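You operate a simulated robot arm through the tools that you are given. There is no shell and no other tool.

The job below is to be done with a simulated robot arm. You get a single attempt, and the scene is never put back.

JOB
Wind 2 bends on the winding jig, with the pull set by the chart.
Fine: reset the counter first; lock the jig lever again. Where these are worked on the way, their far stop is far enough and under half their travel is too little: jig lever.

Only the result counts: the job must be done as asked and must still hold three seconds after the hand-in. Knocking over, shifting, dropping, spilling or breaking anything else fails it.

ROBOT AND FRAMES
A 6-joint arm with a two-finger gripper, fixed in place. Base frame: the origin is at the foot of the arm, x ahead of it, y to its left, z up; the work surface is at about z = 0.012. Lengths are in m, angles in degrees, forces in N, time in s.
With the tool pointing down near the work surface it reaches from about 0.24 to 0.62 m from the base axis. Its first joint turns from -66.0 to 66.0 degrees. Payload 1.37 kg.
The tool frame sits at the grasp point between the pads (the TCP): z along the fingers, y along the line on which they close. The tips reach 0.022 m beyond it. The gripper opens to 0.092 m. The gripper's body begins 0.065 m behind the TCP.
Orientation is that of the tool frame in the base frame, as a unit quaternion [w, x, y, z]. With the fingers straight down and closing along the base's y, the tool's x points along the base's -x, its y along +y and its z along -z.

CONTROLS
- The arm moves only by the tool drive_tool. Its argument "plan" is one flat list of numbers, 7 for each row, row after row: the turn, a rotation vector about the tool's x, y, z in units of 60 degrees (1.0 is 60 degrees), then the shift along the tool's x, y, z in units of 100 mm (1.0 is 100 mm), then the opening, from 0 (shut) to 1 (fully open). In form: [ax, ay, az, tx, ty, tz, hand, ax, ay, az, tx, ty, tz, hand, ...]. A call has 1 to 20 rows; each row is the pose to reach, as a shift and turn from the pose commanded when the call began, along the tool's axes at that moment. A call with a number of a shift or a turn outside -1 to 1 is refused whole. Rows are played at 5 a second. More than 0.05 m and 8.6 degrees between two rows, or a gripper value outside its range, and nothing of the call is played. Where a pose cannot be reached the arm comes as near as it can. A force on the tool above 70 N (or 10 N above the force at the start of the call, whichever is more), or a blocked arm, ends the call early, and 0.2 s more pass. Each finger halts on what it meets, pressing with about 26 N; the grip force reading is that of the motor and also rises with nothing between the fingers. The clock runs only during rows and for 0.2 s after the last one: add rows that repeat a pose to give the fingers time. It gives the time, the measured TCP pose, the force on the tool (base axes), the opening and the grip force at its end, in the units of the frame above (readings bear some noise), with the torque about the TCP (base axes, N m) and any sound that the robot's microphone picked up.
- Cameras (640 x 400 px; columns grow to the right, rows downward): "scene" is fixed at [0.0252, -0.4186, 0.5984]; the picture's right is [0.89, -0.47, 0.00], its down [-0.20, -0.38, -0.90] and it looks along [0.42, 0.80, -0.43] (base axes); focal length 313 px, centre (320, 200). "wrist" rides on the gripper at [0.071, 0.019, -0.102] in the tool frame; the picture's right is [-0.26, 0.97, 0.00], its down [-0.75, -0.20, -0.63] and it looks along [-0.60, -0.16, 0.78] (tool axes); focal length 280 px, centre (320, 200). There is no depth. A picture from a camera that has moved, and an enlarged one, comes with that camera's place and axes in the base frame and with its lens.
- snapshot(camera): a new picture of that camera. The clock stands still meanwhile.
- enlarge(camera, box): a new picture of the part [left, top, right, bottom] of that camera's present view, enlarged. The clock stands still meanwhile.
- job_done(): hands the job in; it is judged then, once.

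Places have to be worked out from the pictures, the camera data and where the tool is seen. Open the gripper and draw the arm clear of the work before you hand the job in, unless the task says otherwise.

The tools are called after "Call:" as a command line: name --argument value ..., lists and objects as JSON in quotes. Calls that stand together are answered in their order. drive_tool: Moves the arm, as the interface text tells. Its arguments: {"type":"object","properties":{"plan":{"type":"array"}},"required":["plan"]} The other tools are called the same way: snapshot (camera) takes a picture; enlarge (camera, box) takes an enlarged picture of a part of a camera's view; job_done () hands the job in.

At the start:

```text
time: 0.0
ee_pos: [0.44, -0.0547, 0.403]
orientation: [0.0, -0.001, 1.0, -0.001]
wrist_force: [-0.3, 0.1, 0.1]
wrist_torque: [-0.04, 0.03, 0.01]
grip_width: 0.0919
gripper_force: 0.0
```

scene: 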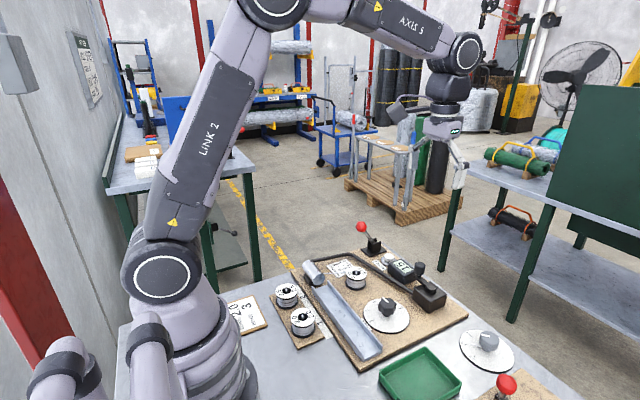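
wrist: 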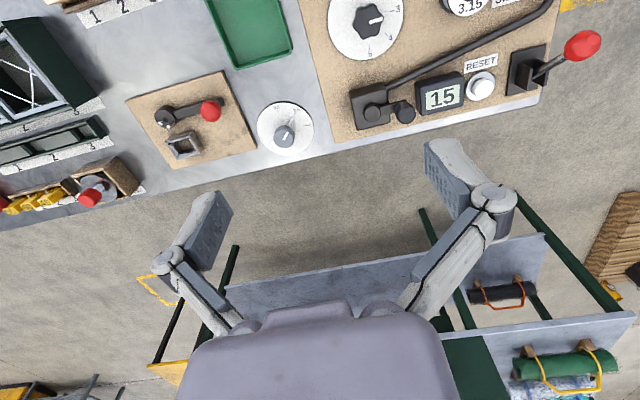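

I'll start by looking closer at the scene from both cameras to find the jig, the chart, the counter and the lever.

Call:
enlarge --camera "scene" --box '[220, 210, 480, 372]'

Call:
enlarge --camera "scene" --box '[360, 300, 520, 400]'

Call:
enlarge --camera "wrist" --box '[300, 0, 620, 200]'

Call:
enlarge --camera "wrist" --box '[0, 0, 320, 200]'

Call:
enlarge --camera "scene" --box '[60, 20, 120, 110]'

```text
2.46 times, centred on (350, 291) of scene
camera zoom: at [0.0252, -0.4186, 0.5984], right [0.89, -0.47, 0.0], down [-0.2, -0.38, -0.9], along [0.42, 0.8, -0.43], focal length 771 px, centre (246, -24)
```

zoom: 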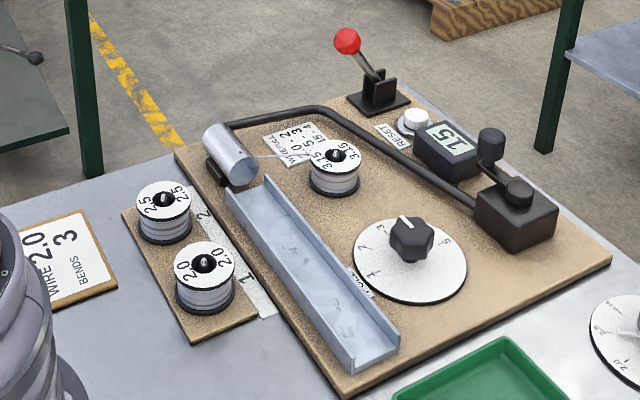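

```text
4.00 times, centred on (440, 350) of scene
camera zoom: at [0.0252, -0.4186, 0.5984], right [0.89, -0.47, 0.0], down [-0.2, -0.38, -0.9], along [0.42, 0.8, -0.43], focal length 1252 px, centre (-160, -400)
```

zoom: 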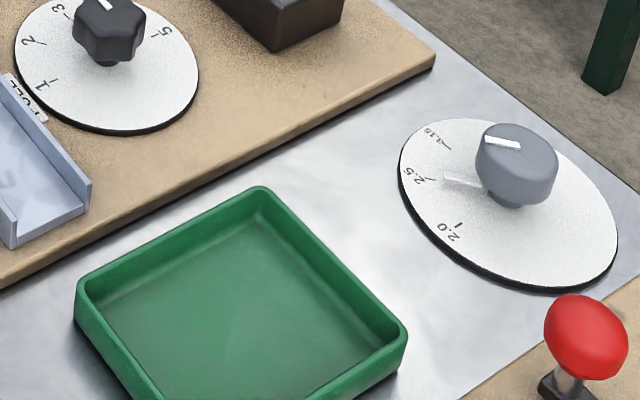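

```text
2.00 times, centred on (460, 100) of wrist
camera zoom: at [0.3682, -0.0363, 0.5043], right [0.26, 0.96, 0.0], down [0.75, -0.2, 0.63], along [0.6, -0.17, -0.78], focal length 561 px, centre (40, 400)
```

zoom: 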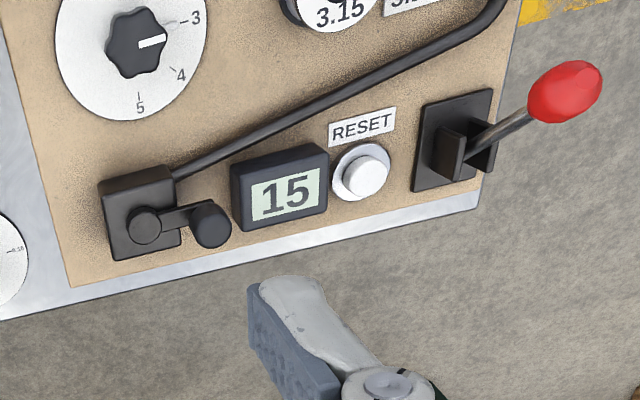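

```text
2.00 times, centred on (160, 100) of wrist
camera zoom: at [0.3682, -0.0363, 0.5043], right [0.26, 0.96, 0.0], down [0.75, -0.2, 0.63], along [0.6, -0.17, -0.78], focal length 561 px, centre (640, 400)
```

zoom: 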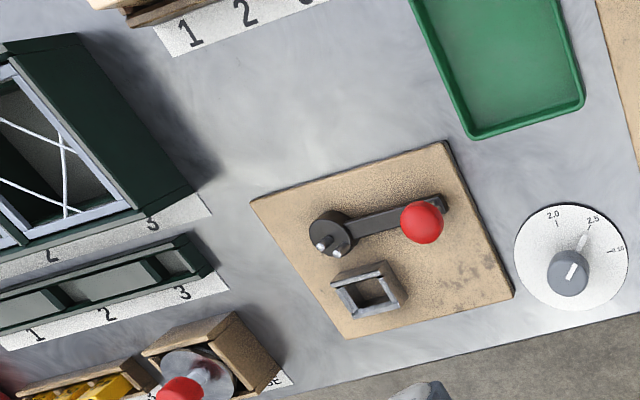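

```text
4.44 times, centred on (90, 65) of scene
camera zoom: at [0.0252, -0.4186, 0.5984], right [0.89, -0.47, 0.0], down [-0.2, -0.38, -0.9], along [0.42, 0.8, -0.43], focal length 1392 px, centre (1342, 800)
```

zoom: 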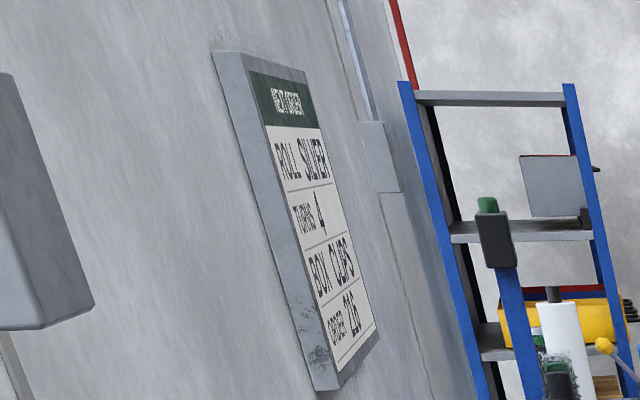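

The jig has a pull dial, counter, reset button, crank and red-knobbed lever. I'll enlarge the chart and the cards to read them.

Call:
enlarge --camera "scene" --box '[320, 250, 376, 285]'

Call:
enlarge --camera "scene" --box '[220, 285, 276, 340]'

Call:
enlarge --camera "scene" --box '[350, 285, 420, 345]'

Call:
enlarge --camera "scene" --box '[345, 215, 455, 320]'

Call:
enlarge --camera "wrist" --box '[440, 0, 560, 75]'

```text
11.43 times, centred on (348, 268) of scene
camera zoom: at [0.0252, -0.4186, 0.5984], right [0.89, -0.47, 0.0], down [-0.2, -0.38, -0.9], along [0.42, 0.8, -0.43], focal length 3578 px, centre (0, -571)
```

zoom: 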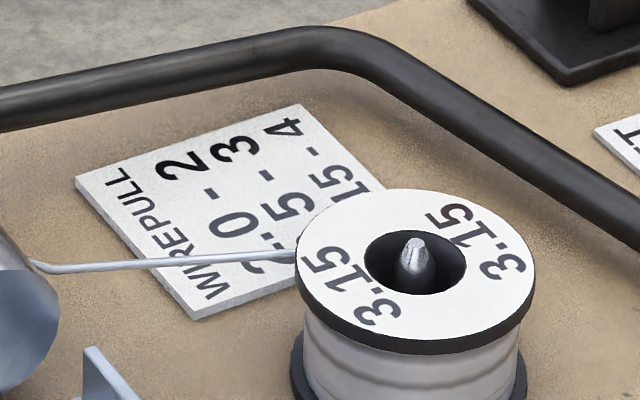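

```text
7.27 times, centred on (248, 312) of scene
camera zoom: at [0.0252, -0.4186, 0.5984], right [0.89, -0.47, 0.0], down [-0.2, -0.38, -0.9], along [0.42, 0.8, -0.43], focal length 2277 px, centre (844, -618)
```

zoom: 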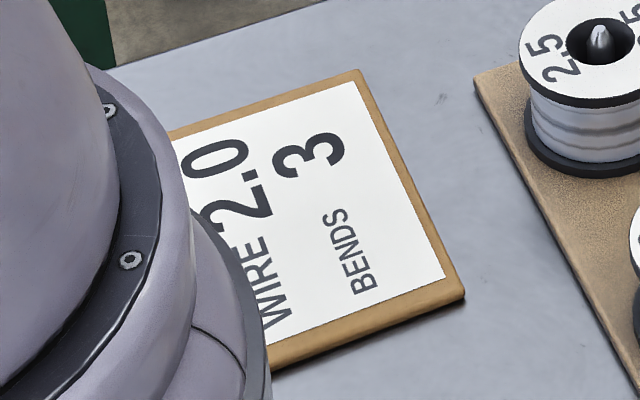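

```text
6.67 times, centred on (385, 315) of scene
camera zoom: at [0.0252, -0.4186, 0.5984], right [0.89, -0.47, 0.0], down [-0.2, -0.38, -0.9], along [0.42, 0.8, -0.43], focal length 2087 px, centre (-113, -567)
```

zoom: 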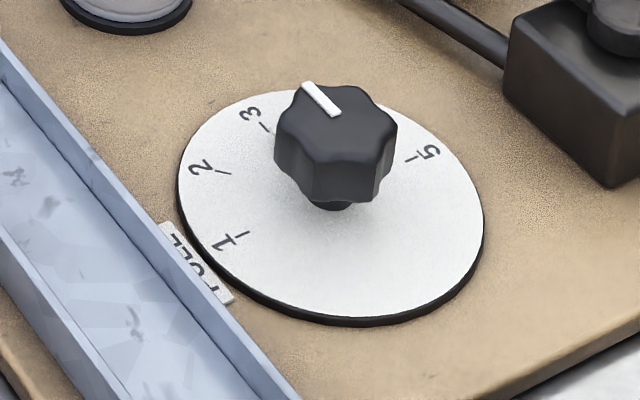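

```text
3.81 times, centred on (400, 268) of scene
camera zoom: at [0.0252, -0.4186, 0.5984], right [0.89, -0.47, 0.0], down [-0.2, -0.38, -0.9], along [0.42, 0.8, -0.43], focal length 1193 px, centre (15, -57)
```

zoom: 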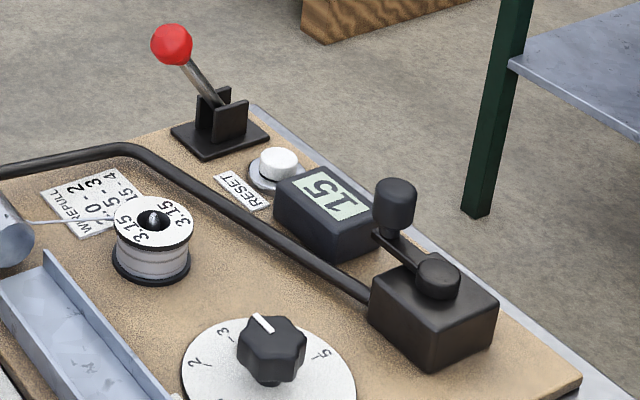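

```text
5.33 times, centred on (500, 38) of wrist
camera zoom: at [0.3682, -0.0363, 0.5043], right [0.26, 0.96, 0.0], down [0.75, -0.2, 0.63], along [0.6, -0.17, -0.78], focal length 1495 px, centre (-640, 1067)
```

zoom: 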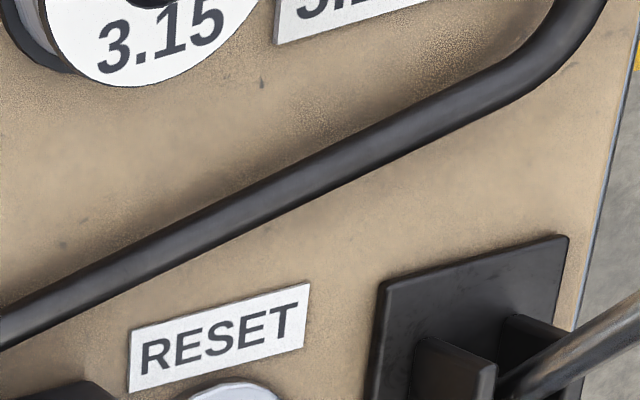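

The chart reads 2.0-2, 2.5-3, 3.15-4, and the jig carries a 3.15 spool with its wire strung, so the pull should be 4. I'll move back and left for a better wrist view of the jig.

Call:
drive_tool --plan '[0, 0, 0, 0.2, 0.2, 0, 1, 0, 0, 0, 0.4, 0.4, 0, 1, 0, 0, 0, 0.6, 0.6, 0, 1, 0, 0, 0, 0.8, 0.8, 0, 1, 0, 0, 0, 1.0, 1.0, 0, 1, 0, 0, 0, 1.0, 1.0, 0, 1]'

Call:
snapshot --camera "wrist"

```text
time: 1.4
ee_pos: [0.3384, 0.0459, 0.4022]
orientation: [0.001, 0.001, 1.0, -0.001]
wrist_force: [-0.5, 0.1, 0.8]
wrist_torque: [0.01, 0.01, -0.01]
grip_width: 0.0922
gripper_force: 0.0
```

```text
taken
camera wrist: at [0.2668, 0.0631, 0.504], right [0.26, 0.96, 0.0], down [0.75, -0.2, 0.63], along [0.6, -0.17, -0.78], focal length 280 px, centre (320, 200)
```

wrist: 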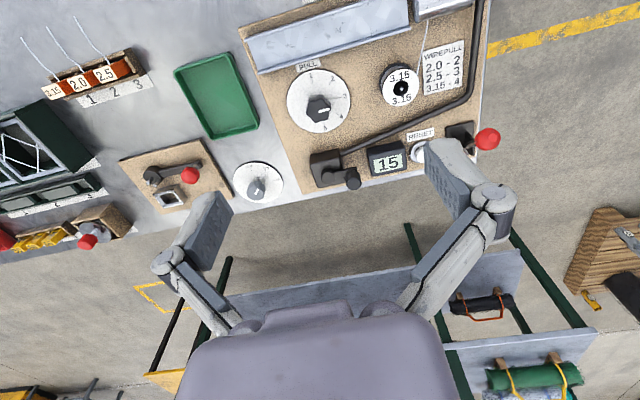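

I can see the whole jig now. I'll enlarge it to read the dial, lever and crank.

Call:
enlarge --camera "wrist" --box '[240, 0, 500, 200]'

Call:
enlarge --camera "wrist" --box '[270, 50, 370, 140]'

Call:
enlarge --camera "wrist" --box '[360, 30, 480, 110]'

Call:
enlarge --camera "wrist" --box '[110, 130, 300, 220]'

Call:
enlarge --camera "wrist" --box '[0, 20, 160, 120]'

```text
2.00 times, centred on (370, 100) of wrist
camera zoom: at [0.2668, 0.0631, 0.504], right [0.26, 0.96, 0.0], down [0.75, -0.2, 0.63], along [0.6, -0.17, -0.78], focal length 561 px, centre (220, 400)
```

zoom: 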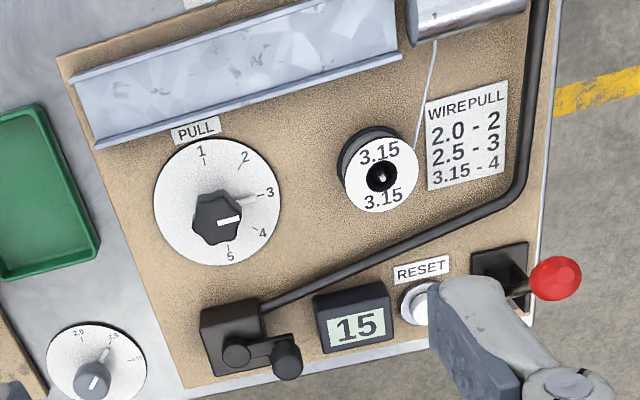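

```text
4.44 times, centred on (320, 95) of wrist
camera zoom: at [0.2668, 0.0631, 0.504], right [0.26, 0.96, 0.0], down [0.75, -0.2, 0.63], along [0.6, -0.17, -0.78], focal length 1246 px, centre (320, 667)
```

zoom: 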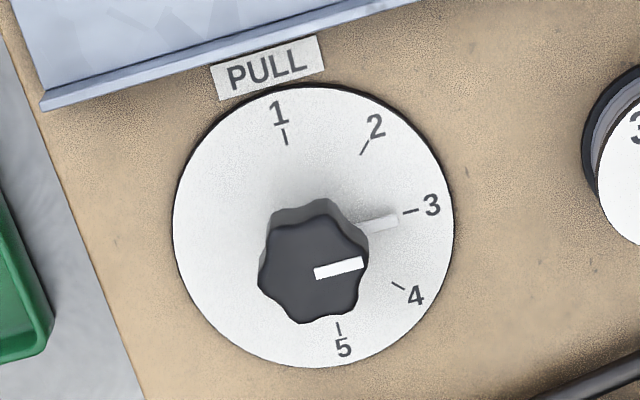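

```text
5.00 times, centred on (420, 70) of wrist
camera zoom: at [0.2668, 0.0631, 0.504], right [0.26, 0.96, 0.0], down [0.75, -0.2, 0.63], along [0.6, -0.17, -0.78], focal length 1402 px, centre (-180, 850)
```

zoom: 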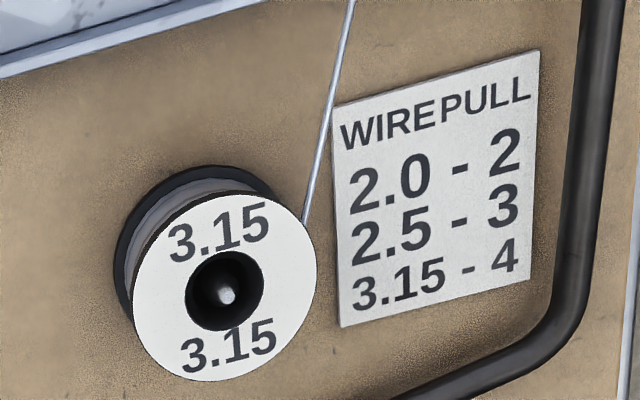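

```text
3.37 times, centred on (205, 175) of wrist
camera zoom: at [0.2668, 0.0631, 0.504], right [0.26, 0.96, 0.0], down [0.75, -0.2, 0.63], along [0.6, -0.17, -0.78], focal length 944 px, centre (707, 284)
```

zoom: 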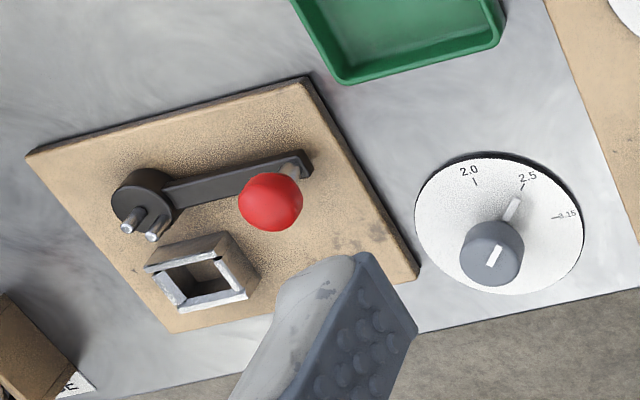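

```text
4.00 times, centred on (80, 70) of wrist
camera zoom: at [0.2668, 0.0631, 0.504], right [0.26, 0.96, 0.0], down [0.75, -0.2, 0.63], along [0.6, -0.17, -0.78], focal length 1122 px, centre (1280, 720)
```

zoom: 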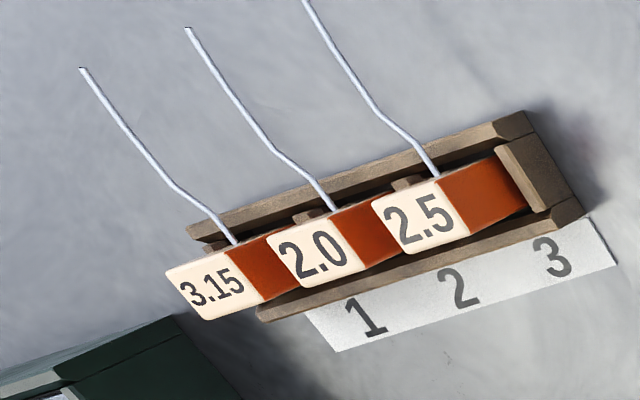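

The dial is at 3 and the ticks sit 45° apart, so 4 is 45° clockwise seen from above. I'll close the fingers so they don't block the view and move nearer to the lever and reset button.

Call:
drive_tool --plan '[0, 0, 0, -0.1, 0.17, 0.17, 0.8, 0, 0, 0, -0.2, 0.34, 0.34, 0.6, 0, 0, 0, -0.3, 0.5, 0.5, 0.4, 0, 0, 0, -0.4, 0.67, 0.67, 0.2, 0, 0, 0, -0.5, 0.84, 0.84, 0, 0, 0, 0, -0.6, 1, 1, 0, 0, 0, 0, -0.6, 1, 1, 0]'

Call:
snapshot --camera "wrist"

Call:
snapshot --camera "scene"

```text
time: 3.0
ee_pos: [0.3988, 0.1434, 0.301]
orientation: [0.001, 0.0, 1.0, 0.0]
wrist_force: [0.1, -0.2, -0.4]
wrist_torque: [-0.02, 0.0, 0.01]
grip_width: 0.0
gripper_force: 25.7
```

```text
taken
camera wrist: at [0.3276, 0.1626, 0.4028], right [0.26, 0.96, 0.0], down [0.75, -0.2, 0.63], along [0.6, -0.17, -0.78], focal length 280 px, centre (320, 200)
```

wrist: 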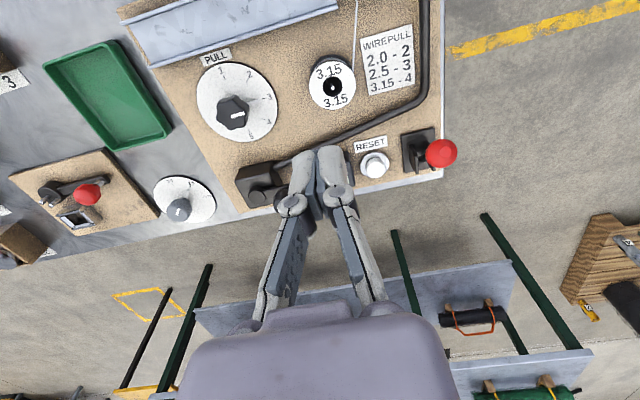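

```text
taken
```

scene: 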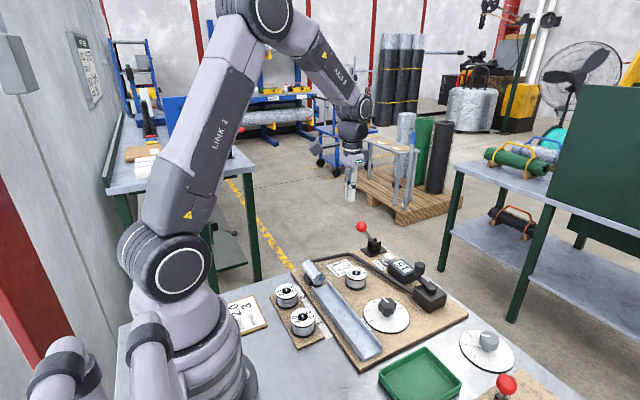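

The lever and reset button are clear of the fingers now. I'll enlarge both to fix their positions.

Call:
enlarge --camera "wrist" --box '[340, 120, 468, 200]'

Call:
enlarge --camera "scene" --box '[345, 215, 425, 265]'

Call:
enlarge --camera "scene" --box '[380, 250, 460, 310]'

```text
5.00 times, centred on (404, 160) of wrist
camera zoom: at [0.3276, 0.1626, 0.4028], right [0.26, 0.96, 0.0], down [0.75, -0.2, 0.63], along [0.6, -0.17, -0.78], focal length 1402 px, centre (-100, 400)
```

zoom: 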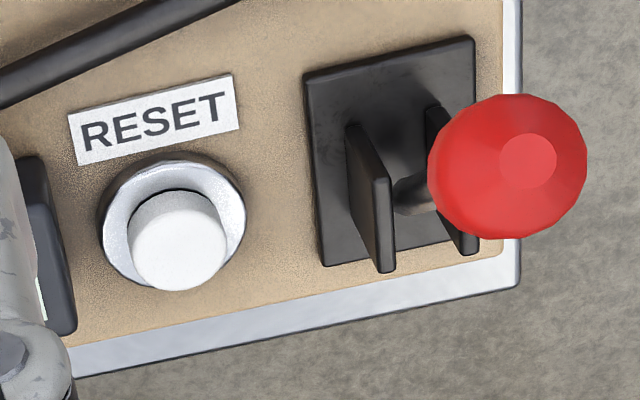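

```text
8.00 times, centred on (385, 240) of scene
camera zoom: at [0.0253, -0.4186, 0.5984], right [0.89, -0.47, 0.0], down [-0.2, -0.38, -0.9], along [0.42, 0.8, -0.43], focal length 2505 px, centre (-200, -120)
```

zoom: 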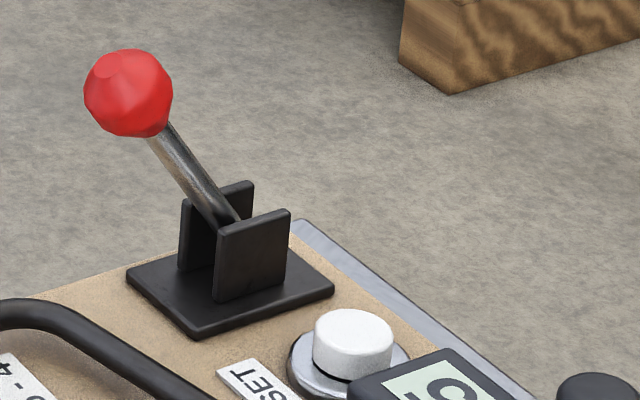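

```text
6.67 times, centred on (420, 280) of scene
camera zoom: at [0.0253, -0.4186, 0.5984], right [0.89, -0.47, 0.0], down [-0.2, -0.38, -0.9], along [0.42, 0.8, -0.43], focal length 2087 px, centre (-347, -333)
```

zoom: 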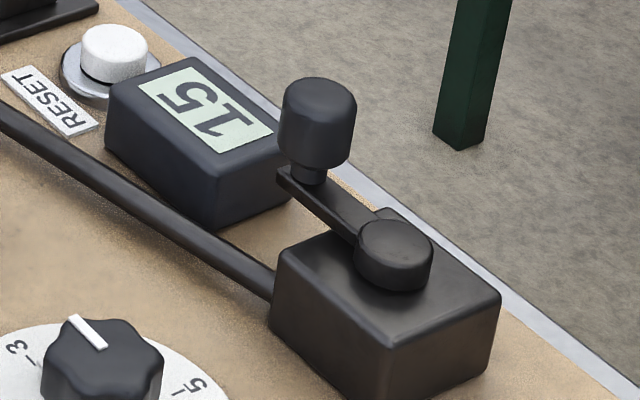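

The lever swings in the x–z plane and currently leans toward the base. The reset button is near (0.573, 0.178) with its top at z≈0.04, so I'll move above it in stages with closed fingers.

Call:
drive_tool --plan '[0, 0, 0, -0.2, 0.07, 0.14, 0, 0, 0, 0, -0.4, 0.14, 0.28, 0, 0, 0, 0, -0.6, 0.21, 0.42, 0, 0, 0, 0, -0.8, 0.28, 0.56, 0, 0, 0, 0, -1.0, 0.33, 0.7, 0, 0, 0, 0, -1.0, 0.33, 0.7, 0]'

Call:
snapshot --camera "wrist"

Call:
snapshot --camera "scene"

```text
time: 4.4
ee_pos: [0.4996, 0.1762, 0.2301]
orientation: [0.0, 0.0, 1.0, -0.001]
wrist_force: [-0.1, 1.4, -0.1]
wrist_torque: [-0.01, -0.04, 0.03]
grip_width: 0.0
gripper_force: 25.9
```

```text
taken
camera wrist: at [0.4284, 0.1942, 0.3324], right [0.26, 0.96, 0.0], down [0.75, -0.2, 0.63], along [0.6, -0.17, -0.78], focal length 280 px, centre (320, 200)
```

wrist: 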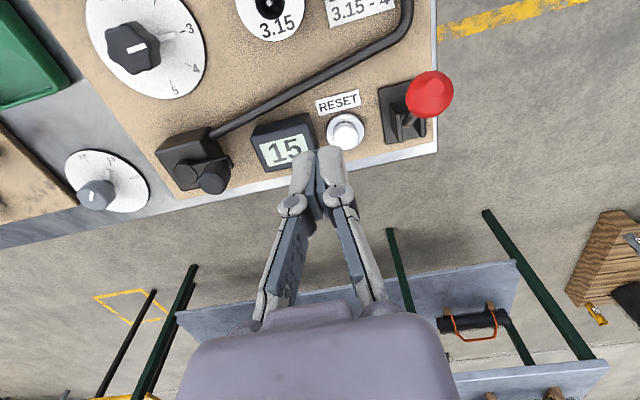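

```text
taken
```

scene: 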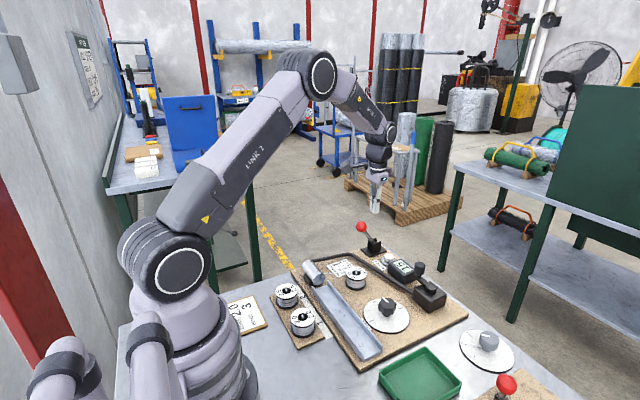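

I'll zoom in here to pin the button, lever and crank more exactly.

Call:
enlarge --camera "wrist" --box '[310, 60, 470, 160]'

Call:
enlarge --camera "wrist" --box '[140, 100, 300, 200]'

Call:
enlarge --camera "scene" --box '[340, 180, 420, 230]'

```text
4.00 times, centred on (390, 110) of wrist
camera zoom: at [0.4284, 0.1942, 0.3324], right [0.26, 0.96, 0.0], down [0.75, -0.2, 0.63], along [0.6, -0.17, -0.78], focal length 1122 px, centre (40, 560)
```

zoom: 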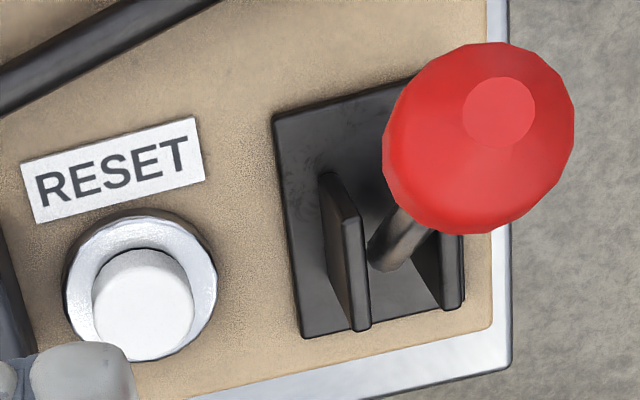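

```text
4.00 times, centred on (220, 150) of wrist
camera zoom: at [0.4284, 0.1942, 0.3324], right [0.26, 0.96, 0.0], down [0.75, -0.2, 0.63], along [0.6, -0.17, -0.78], focal length 1122 px, centre (720, 400)
```

zoom: 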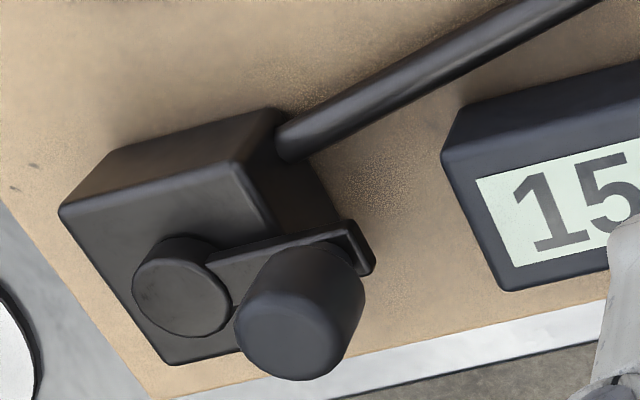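

```text
8.00 times, centred on (380, 205) of scene
camera zoom: at [0.0253, -0.4186, 0.5984], right [0.89, -0.47, 0.0], down [-0.2, -0.38, -0.9], along [0.42, 0.8, -0.43], focal length 2505 px, centre (-160, 160)
```

zoom: 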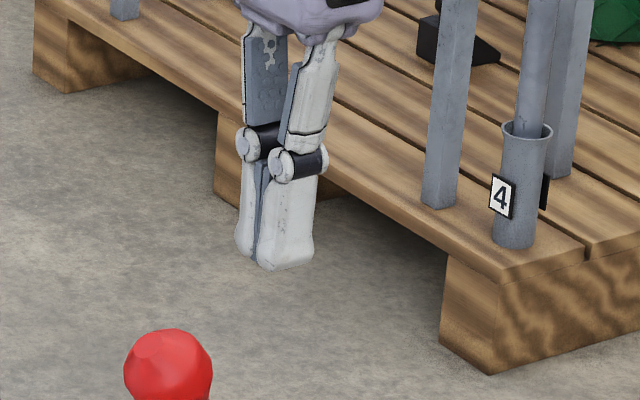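

The views agree on the reset button at about (0.575, 0.184, 0.040), the lever ball at (0.517, 0.255, 0.12) and the crank hub at (0.557, 0.001) with its knob at (0.559, 0.046). I'll position above the button and check alignment.

Call:
drive_tool --plan '[0, 0, 0, -0.2, 0.02, 0.1, 0, 0, 0, 0, -0.4, 0.04, 0.2, 0, 0, 0, 0, -0.6, 0.06, 0.35, 0, 0, 0, 0, -0.75, 0.08, 0.5, 0, 0, 0, 0, -0.75, 0.08, 0.7, 0, 0, 0, 0, -0.75, 0.08, 0.9, 0, 0, 0, 0, -0.75, 0.08, 1.0, 0, 0, 0, 0, -0.75, 0.08, 1.0, 0]'

Call:
snapshot --camera "wrist"

Call:
enlarge --camera "scene" --box '[340, 200, 440, 270]'

```text
time: 6.2
ee_pos: [0.575, 0.1855, 0.1316]
orientation: [0.0, 0.0, 1.0, 0.0]
wrist_force: [0.7, -0.1, 0.4]
wrist_torque: [-0.01, 0.03, 0.02]
grip_width: 0.0002
gripper_force: 26.1
```

```text
taken
camera wrist: at [0.5039, 0.2038, 0.2334], right [0.26, 0.96, 0.0], down [0.75, -0.2, 0.63], along [0.6, -0.17, -0.78], focal length 280 px, centre (320, 200)
```

wrist: 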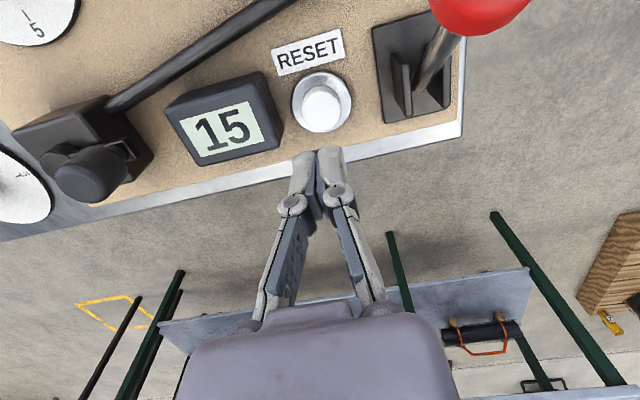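

```text
5.71 times, centred on (390, 235) of scene
camera zoom: at [0.0252, -0.4186, 0.5984], right [0.89, -0.47, 0.0], down [-0.2, -0.38, -0.9], along [0.42, 0.8, -0.43], focal length 1789 px, centre (-80, 0)
```

zoom: 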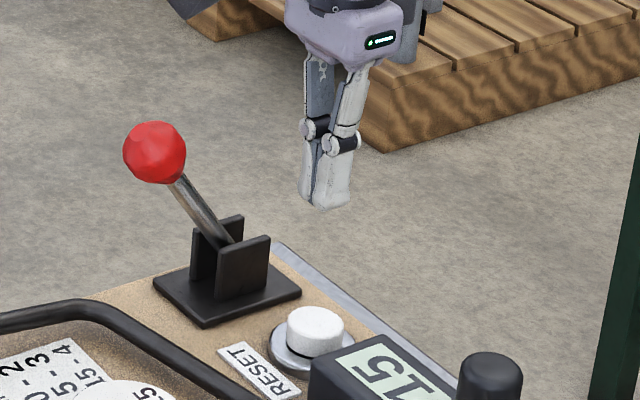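

Tip and button line up in both views. I'm descending slowly to the expected contact height.

Call:
drive_tool --plan '[0, 0, 0, 0.02, 0, 0.15, 0, 0, 0, 0, 0.02, 0, 0.3, 0, 0, 0, 0, 0.02, 0, 0.45, 0, 0, 0, 0, 0.02, 0, 0.55, 0, 0, 0, 0, 0.02, 0, 0.62, 0, 0, 0, 0, 0.02, 0, 0.67, 0]'

Call:
snapshot --camera "wrist"

Call:
enlarge --camera "scene" --box '[360, 220, 440, 280]'

```text
time: 7.6
ee_pos: [0.574, 0.1854, 0.0658]
orientation: [0.0, 0.0, 1.0, -0.001]
wrist_force: [-1.1, 0.1, -0.5]
wrist_torque: [0.03, 0.0, 0.0]
grip_width: 0.0001
gripper_force: 26.3
```

```text
taken
camera wrist: at [0.5017, 0.2031, 0.1669], right [0.26, 0.96, 0.0], down [0.75, -0.2, 0.63], along [0.6, -0.17, -0.78], focal length 280 px, centre (320, 200)
```

wrist: 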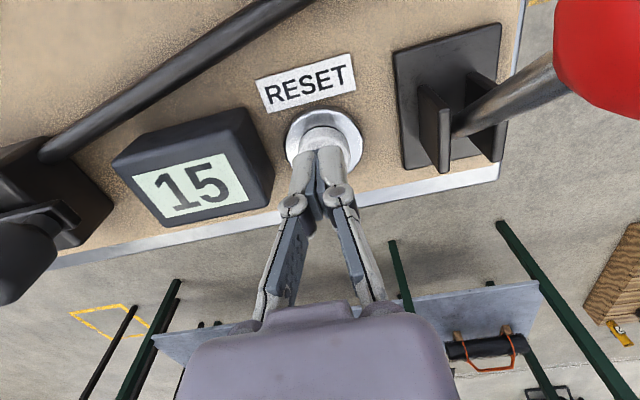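

```text
6.67 times, centred on (400, 250) of scene
camera zoom: at [0.0252, -0.4186, 0.5984], right [0.89, -0.47, 0.0], down [-0.2, -0.38, -0.9], along [0.42, 0.8, -0.43], focal length 2087 px, centre (-213, -133)
```

zoom: 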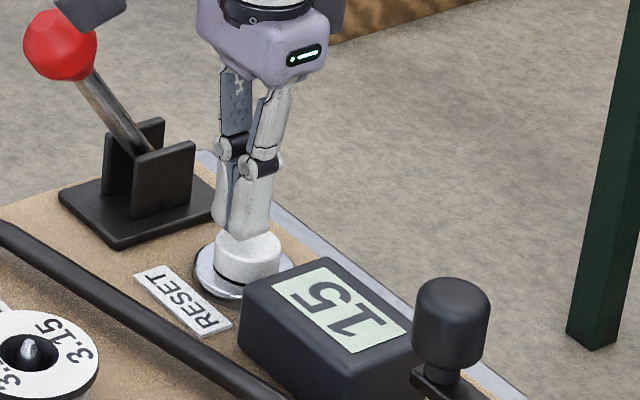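

The tips sit just above the button cap. I'll press down in small steps and watch the force and counter.

Call:
drive_tool --plan '[0, 0, 0, 0, 0, 0.02, 0, 0, 0, 0, 0, 0, 0.04, 0, 0, 0, 0, 0, 0, 0.06, 0, 0, 0, 0, 0, 0, 0.08, 0, 0, 0, 0, 0, 0, 0.1, 0]'

Call:
enlarge --camera "scene" --box '[360, 220, 440, 280]'

```text
time: 8.8
ee_pos: [0.5735, 0.1866, 0.0553]
orientation: [0.0, 0.0, 1.0, -0.001]
wrist_force: [-0.9, 0.8, 1.7]
wrist_torque: [0.01, 0.02, -0.03]
grip_width: 0.0
gripper_force: 27.9
```

```text
6.67 times, centred on (400, 250) of scene
camera zoom: at [0.0252, -0.4186, 0.5984], right [0.89, -0.47, 0.0], down [-0.2, -0.38, -0.9], along [0.42, 0.8, -0.43], focal length 2087 px, centre (-213, -133)
```

zoom: 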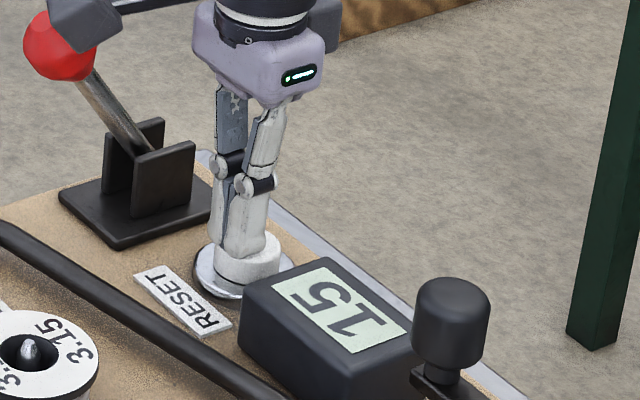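

Contact is just starting at 1.7 N and the counter still reads 15. I'll press a little further.

Call:
drive_tool --plan '[0, 0, 0, 0, 0, 0.015, 0, 0, 0, 0, 0, 0, 0.03, 0, 0, 0, 0, 0, 0, 0.045, 0, 0, 0, 0, 0, 0, 0.06, 0, 0, 0, 0, 0, 0, 0.06, 0]'

Call:
enlarge --camera "scene" --box '[360, 220, 440, 280]'

```text
time: 10.0
ee_pos: [0.5729, 0.186, 0.0499]
orientation: [0.002, 0.0, 1.0, 0.0]
wrist_force: [-3.2, 0.9, 7.3]
wrist_torque: [-0.02, 0.02, 0.02]
grip_width: 0.006
gripper_force: 28.0
heard: click
```

```text
6.67 times, centred on (400, 250) of scene
camera zoom: at [0.0252, -0.4186, 0.5984], right [0.89, -0.47, 0.0], down [-0.2, -0.38, -0.9], along [0.42, 0.8, -0.43], focal length 2087 px, centre (-213, -133)
```

zoom: 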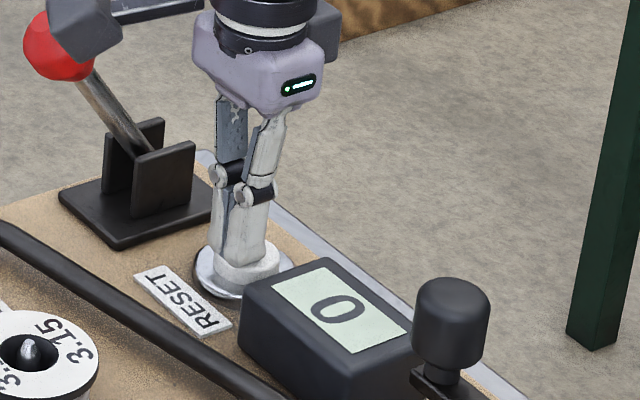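

The counter reads 0 and I heard the click. I'll rise and travel toward the pull dial, opening the fingers on the way.

Call:
drive_tool --plan '[0, 0, 0, 0, 0, -0.2, 0, 0, 0, 0, 0, 0, -0.4, 0, 0, 0, 0, 0, 0, -0.65, 0, 0, 0, 0, 0, -0.1, -0.9, 0.1, 0, 0, 0, 0.15, -0.3, -1.0, 0.3, 0, 0, 0, 0.3, -0.5, -1.0, 0.5, 0, 0, 0, 0.5, -0.7, -1.0, 0.6, 0, 0, 0, 0.7, -0.9, -1.0, 0.7, 0, 0, 0, 0.85, -1.0, -1.0, 0.7, 0, 0, 0, 0.85, -1.0, -1.0, 0.7]'

Call:
snapshot --camera "wrist"

```text
time: 12.2
ee_pos: [0.489, 0.0871, 0.1484]
orientation: [-0.001, 0.0, 1.0, -0.001]
wrist_force: [0.3, 0.2, -0.6]
wrist_torque: [0.0, 0.03, 0.01]
grip_width: 0.0646
gripper_force: 0.1
```

```text
taken
camera wrist: at [0.4173, 0.1052, 0.2504], right [0.26, 0.97, 0.0], down [0.75, -0.2, 0.63], along [0.6, -0.16, -0.78], focal length 280 px, centre (320, 200)
```

wrist: 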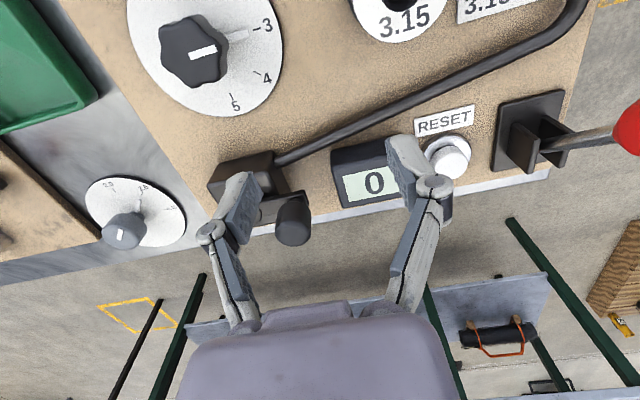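

The fingers now need to go over the dial knob at about (0.430, 0.014). I'll move there with the gripper opened wide and check.

Call:
drive_tool --plan '[0, 0, 0, 0.15, -0.18, 0, 0.75, 0, 0, 0, 0.3, -0.36, 0, 0.8, 0, 0, 0, 0.45, -0.54, 0, 0.9, 0, 0, 0, 0.6, -0.73, 0, 0.95, 0, 0, 0, 0.6, -0.73, 0.1, 0.95, 0, 0, 0, 0.6, -0.73, 0.2, 0.95, 0, 0, 0, 0.6, -0.73, 0.2, 0.95]'

Call:
snapshot --camera "wrist"

Call:
enlarge --camera "scene" --box '[340, 220, 440, 350]'

```text
time: 13.8
ee_pos: [0.4277, 0.0133, 0.1278]
orientation: [-0.001, 0.0, 1.0, -0.002]
wrist_force: [0.4, -0.5, 0.0]
wrist_torque: [0.0, -0.04, 0.02]
grip_width: 0.0872
gripper_force: 0.1
```

```text
taken
camera wrist: at [0.3561, 0.0308, 0.2298], right [0.26, 0.96, 0.0], down [0.75, -0.2, 0.63], along [0.6, -0.17, -0.78], focal length 280 px, centre (320, 200)
```

wrist: 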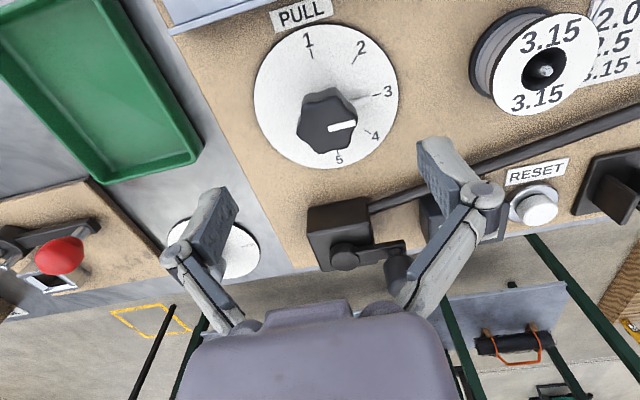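

```text
3.08 times, centred on (390, 285) of scene
camera zoom: at [0.0252, -0.4186, 0.5984], right [0.89, -0.47, 0.0], down [-0.2, -0.38, -0.9], along [0.42, 0.8, -0.43], focal length 963 px, centre (105, -62)
```

zoom: 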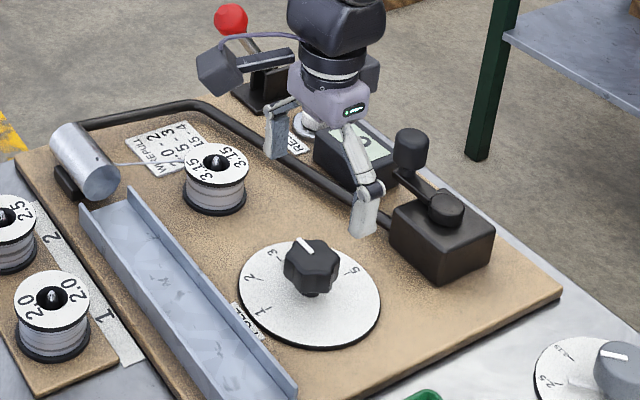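

The knob is centred near (0.430, 0.016). I'll descend around it, leaving the tips clear of the disc.

Call:
drive_tool --plan '[0, 0, 0, -0.02, 0.03, 0.15, 0.95, 0, 0, 0, -0.02, 0.03, 0.3, 0.95, 0, 0, 0, -0.02, 0.03, 0.45, 0.95, 0, 0, 0, -0.02, 0.03, 0.6, 0.95, 0, 0, 0, -0.02, 0.03, 0.7, 0.95, 0, 0, 0, -0.02, 0.03, 0.7, 0.95]'

Call:
snapshot --camera "wrist"

Call:
enlarge --camera "scene" --box '[340, 260, 440, 350]'

```text
time: 15.2
ee_pos: [0.4294, 0.0163, 0.0573]
orientation: [0.0, 0.0, 1.0, -0.001]
wrist_force: [-0.1, 0.4, -0.2]
wrist_torque: [-0.01, -0.01, 0.01]
grip_width: 0.0874
gripper_force: 0.0
```

```text
taken
camera wrist: at [0.3572, 0.0344, 0.1601], right [0.26, 0.96, 0.0], down [0.75, -0.2, 0.63], along [0.6, -0.16, -0.78], focal length 280 px, centre (320, 200)
```

wrist: 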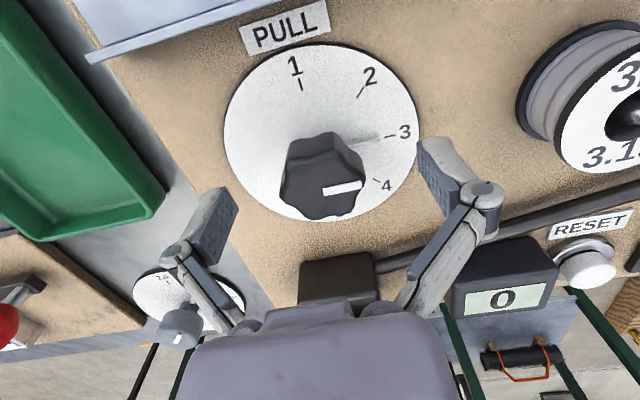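

```text
4.44 times, centred on (390, 305) of scene
camera zoom: at [0.0252, -0.4186, 0.5984], right [0.89, -0.47, 0.0], down [-0.2, -0.38, -0.9], along [0.42, 0.8, -0.43], focal length 1392 px, centre (9, -267)
```

zoom: 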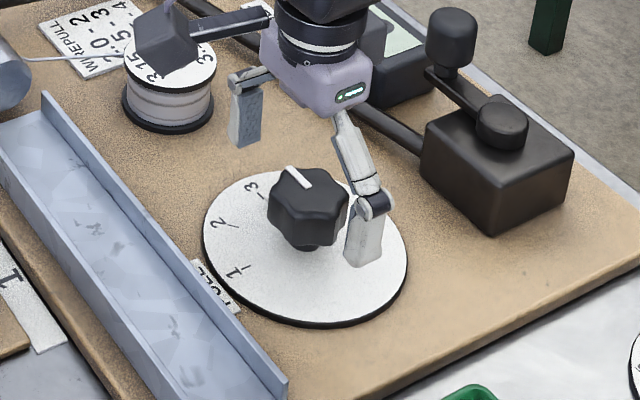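

The knob's top is about z=0.055 and its centre near (0.432, 0.015), between the fingers. I'll adjust slightly, lower a few millimetres and close on it.

Call:
drive_tool --plan '[0, 0, 0, -0.025, -0.015, 0.06, 0.95, 0, 0, 0, -0.025, -0.015, 0.06, 0.7, 0, 0, 0, -0.025, -0.015, 0.06, 0.5, 0, 0, 0, -0.025, -0.015, 0.06, 0.35, 0, 0, 0, -0.025, -0.015, 0.06, 0.3, 0, 0, 0, -0.025, -0.015, 0.06, 0.3, 0, 0, 0, -0.025, -0.015, 0.06, 0.3]'

Call:
snapshot --camera "wrist"

Call:
enlarge --camera "scene" --box '[340, 260, 440, 350]'

```text
time: 16.8
ee_pos: [0.4309, 0.0147, 0.0534]
orientation: [0.0, 0.001, 1.0, 0.0]
wrist_force: [1.0, 9.4, 0.8]
wrist_torque: [0.16, 0.1, 0.06]
grip_width: 0.0398
gripper_force: 27.9
```

```text
taken
camera wrist: at [0.3591, 0.0333, 0.1547], right [0.26, 0.97, 0.0], down [0.75, -0.2, 0.63], along [0.6, -0.16, -0.78], focal length 280 px, centre (320, 200)
```

wrist: 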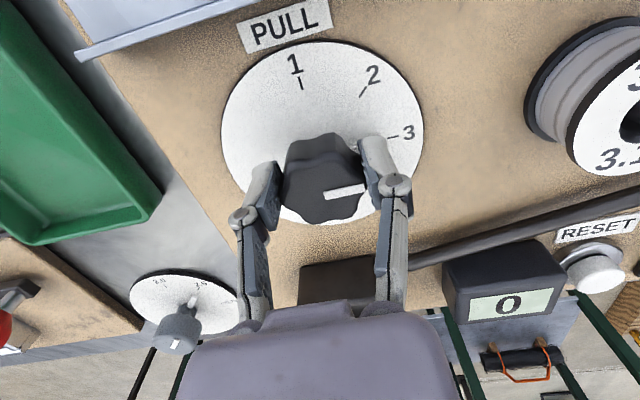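

```text
4.44 times, centred on (390, 305) of scene
camera zoom: at [0.0253, -0.4186, 0.5984], right [0.89, -0.47, 0.0], down [-0.2, -0.38, -0.9], along [0.42, 0.8, -0.43], focal length 1392 px, centre (9, -267)
```

zoom: 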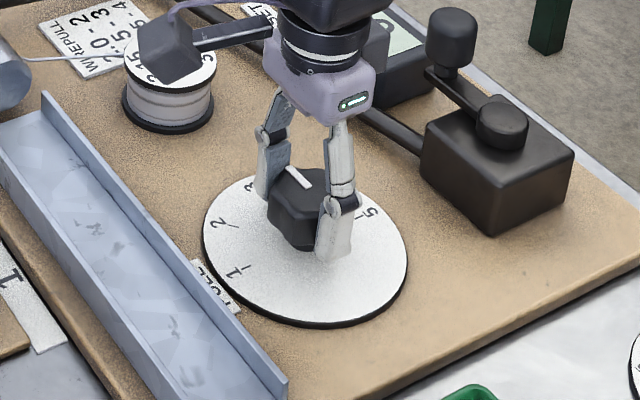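

The grip on the knob is good at 39.8 mm, with a slight sideways load that suggests the axis is a bit to +y. I'll centre 2 mm and turn 45° clockwise.

Call:
drive_tool --plan '[0, 0, 0, 0, 0.02, 0, 0.3, 0, 0, 0.12, 0, 0.02, 0, 0.3, 0, 0, 0.24, 0, 0.02, 0, 0.3, 0, 0, 0.36, 0, 0.02, 0, 0.3, 0, 0, 0.48, 0, 0.02, 0, 0.3, 0, 0, 0.6, 0, 0.02, 0, 0.3, 0, 0, 0.7, 0, 0.02, 0, 0.3, 0, 0, 0.75, 0, 0.02, 0, 0.3, 0, 0, 0.75, 0, 0.02, 0, 0.3, 0, 0, 0.75, 0, 0.02, 0, 0.3]'

Call:
snapshot --camera "wrist"

Call:
enlarge --camera "scene" --box '[340, 260, 440, 350]'

```text
time: 19.0
ee_pos: [0.4349, 0.016, 0.0538]
orientation: [0.003, 0.384, 0.923, 0.001]
wrist_force: [9.8, 16.0, -7.9]
wrist_torque: [0.22, -0.1, 0.05]
grip_width: 0.0394
gripper_force: 28.4
```

```text
taken
camera wrist: at [0.3965, 0.0787, 0.1553], right [0.87, 0.5, 0.0], down [0.38, -0.68, 0.63], along [0.31, -0.54, -0.78], focal length 280 px, centre (320, 200)
```

wrist: 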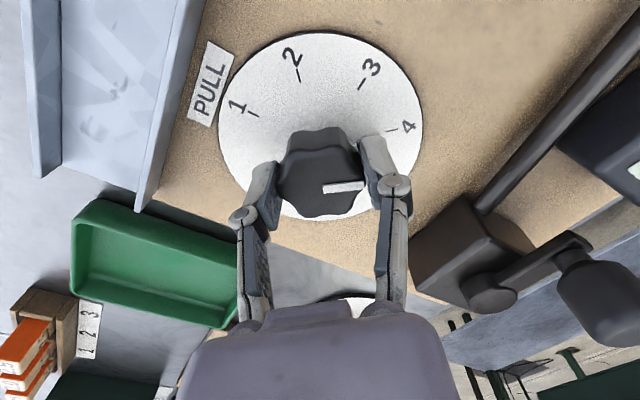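

```text
4.44 times, centred on (390, 305) of scene
camera zoom: at [0.0253, -0.4186, 0.5983], right [0.89, -0.47, 0.0], down [-0.2, -0.38, -0.9], along [0.42, 0.8, -0.43], focal length 1392 px, centre (9, -267)
```

zoom: 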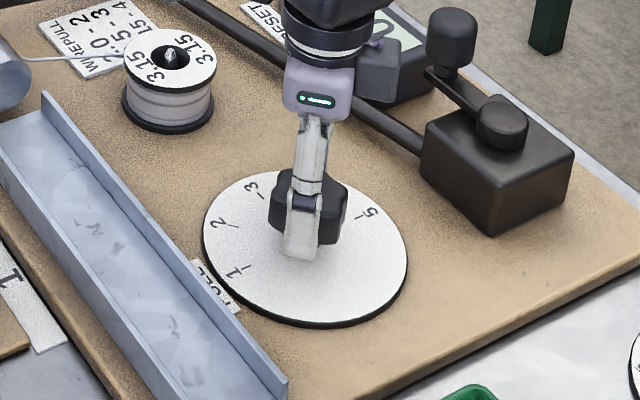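

The knob turned with the gripper and its pointer now lines up toward 4. I'll release, rise and check it.

Call:
drive_tool --plan '[0, 0, 0, 0, 0, 0, 0.45, 0, 0, 0, 0, 0, 0, 0.6, 0, 0, 0, 0, 0, 0, 0.8, 0, 0, 0, 0, 0, 0, 0.95, 0, 0, 0, 0, 0, 0, 0.95, 0, 0, 0, 0, 0, -0.2, 0.95, 0, 0, 0, 0, 0, -0.4, 0.95, 0, 0, 0, 0, 0, -0.6, 0.95, 0, 0, 0, 0, 0, -0.8, 0.95, 0, 0, 0, 0, 0, -0.8, 0.95]'

Call:
snapshot --camera "wrist"

Call:
enlarge --camera "scene" --box '[350, 280, 420, 350]'

```text
time: 21.2
ee_pos: [0.4332, 0.0165, 0.1343]
orientation: [0.001, 0.383, 0.924, 0.0]
wrist_force: [-0.4, -0.5, 0.6]
wrist_torque: [-0.02, 0.01, 0.0]
grip_width: 0.0874
gripper_force: 0.2
```

```text
taken
camera wrist: at [0.3963, 0.0794, 0.2365], right [0.87, 0.5, 0.0], down [0.39, -0.68, 0.63], along [0.31, -0.54, -0.78], focal length 280 px, centre (320, 200)
```

wrist: 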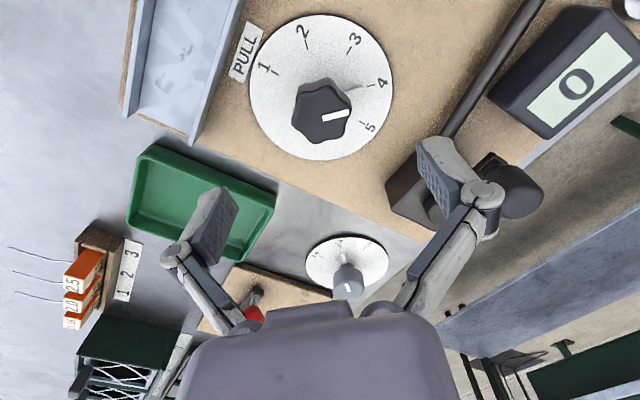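

```text
5.71 times, centred on (385, 315) of scene
camera zoom: at [0.0252, -0.4186, 0.5984], right [0.89, -0.47, 0.0], down [-0.2, -0.38, -0.9], along [0.42, 0.8, -0.43], focal length 1789 px, centre (-51, -457)
```

zoom: 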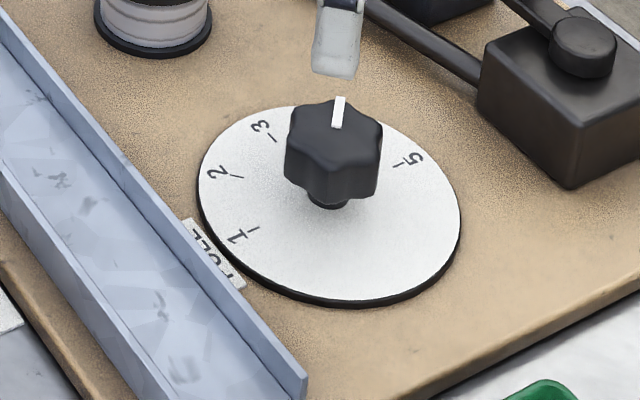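

Call:
enlarge --camera "wrist" --box '[240, 5, 400, 165]'

```text
2.50 times, centred on (320, 85) of wrist
camera zoom: at [0.3963, 0.0794, 0.2365], right [0.87, 0.5, 0.0], down [0.39, -0.68, 0.63], along [0.31, -0.54, -0.78], focal length 701 px, centre (320, 488)
```

zoom: 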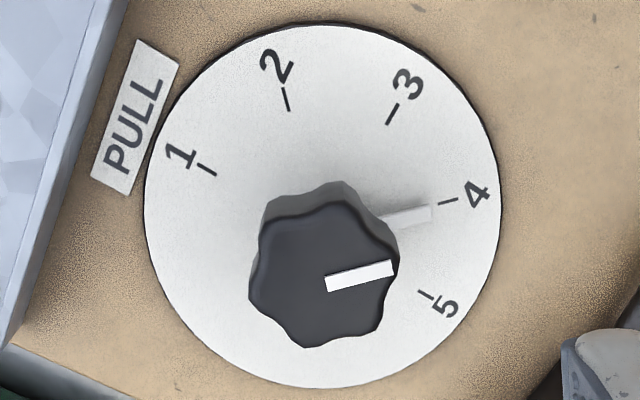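

The pointer works out at roughly 44–46° from +x, so the pull is on 4. Next is the lever: I'll raise and turn the gripper back to its original yaw.

Call:
drive_tool --plan '[0, 0, -0.1, 0, 0, -0.1, 0.95, 0, 0, -0.2, 0, 0, -0.2, 0.95, 0, 0, -0.3, 0, 0, -0.3, 0.95, 0, 0, -0.4, 0, 0, -0.4, 0.95, 0, 0, -0.5, 0, 0, -0.5, 0.95, 0, 0, -0.6, 0, 0, -0.6, 0.95, 0, 0, -0.7, 0, 0, -0.7, 0.9, 0, 0, -0.75, 0, 0, -0.8, 0.85, 0, 0, -0.75, 0, 0, -0.8, 0.85]'

```text
time: 23.2
ee_pos: [0.4293, 0.0177, 0.2144]
orientation: [0.0, 0.0, 1.0, -0.001]
wrist_force: [0.0, -0.7, 0.2]
wrist_torque: [0.02, 0.02, 0.0]
grip_width: 0.0782
gripper_force: 0.1
```

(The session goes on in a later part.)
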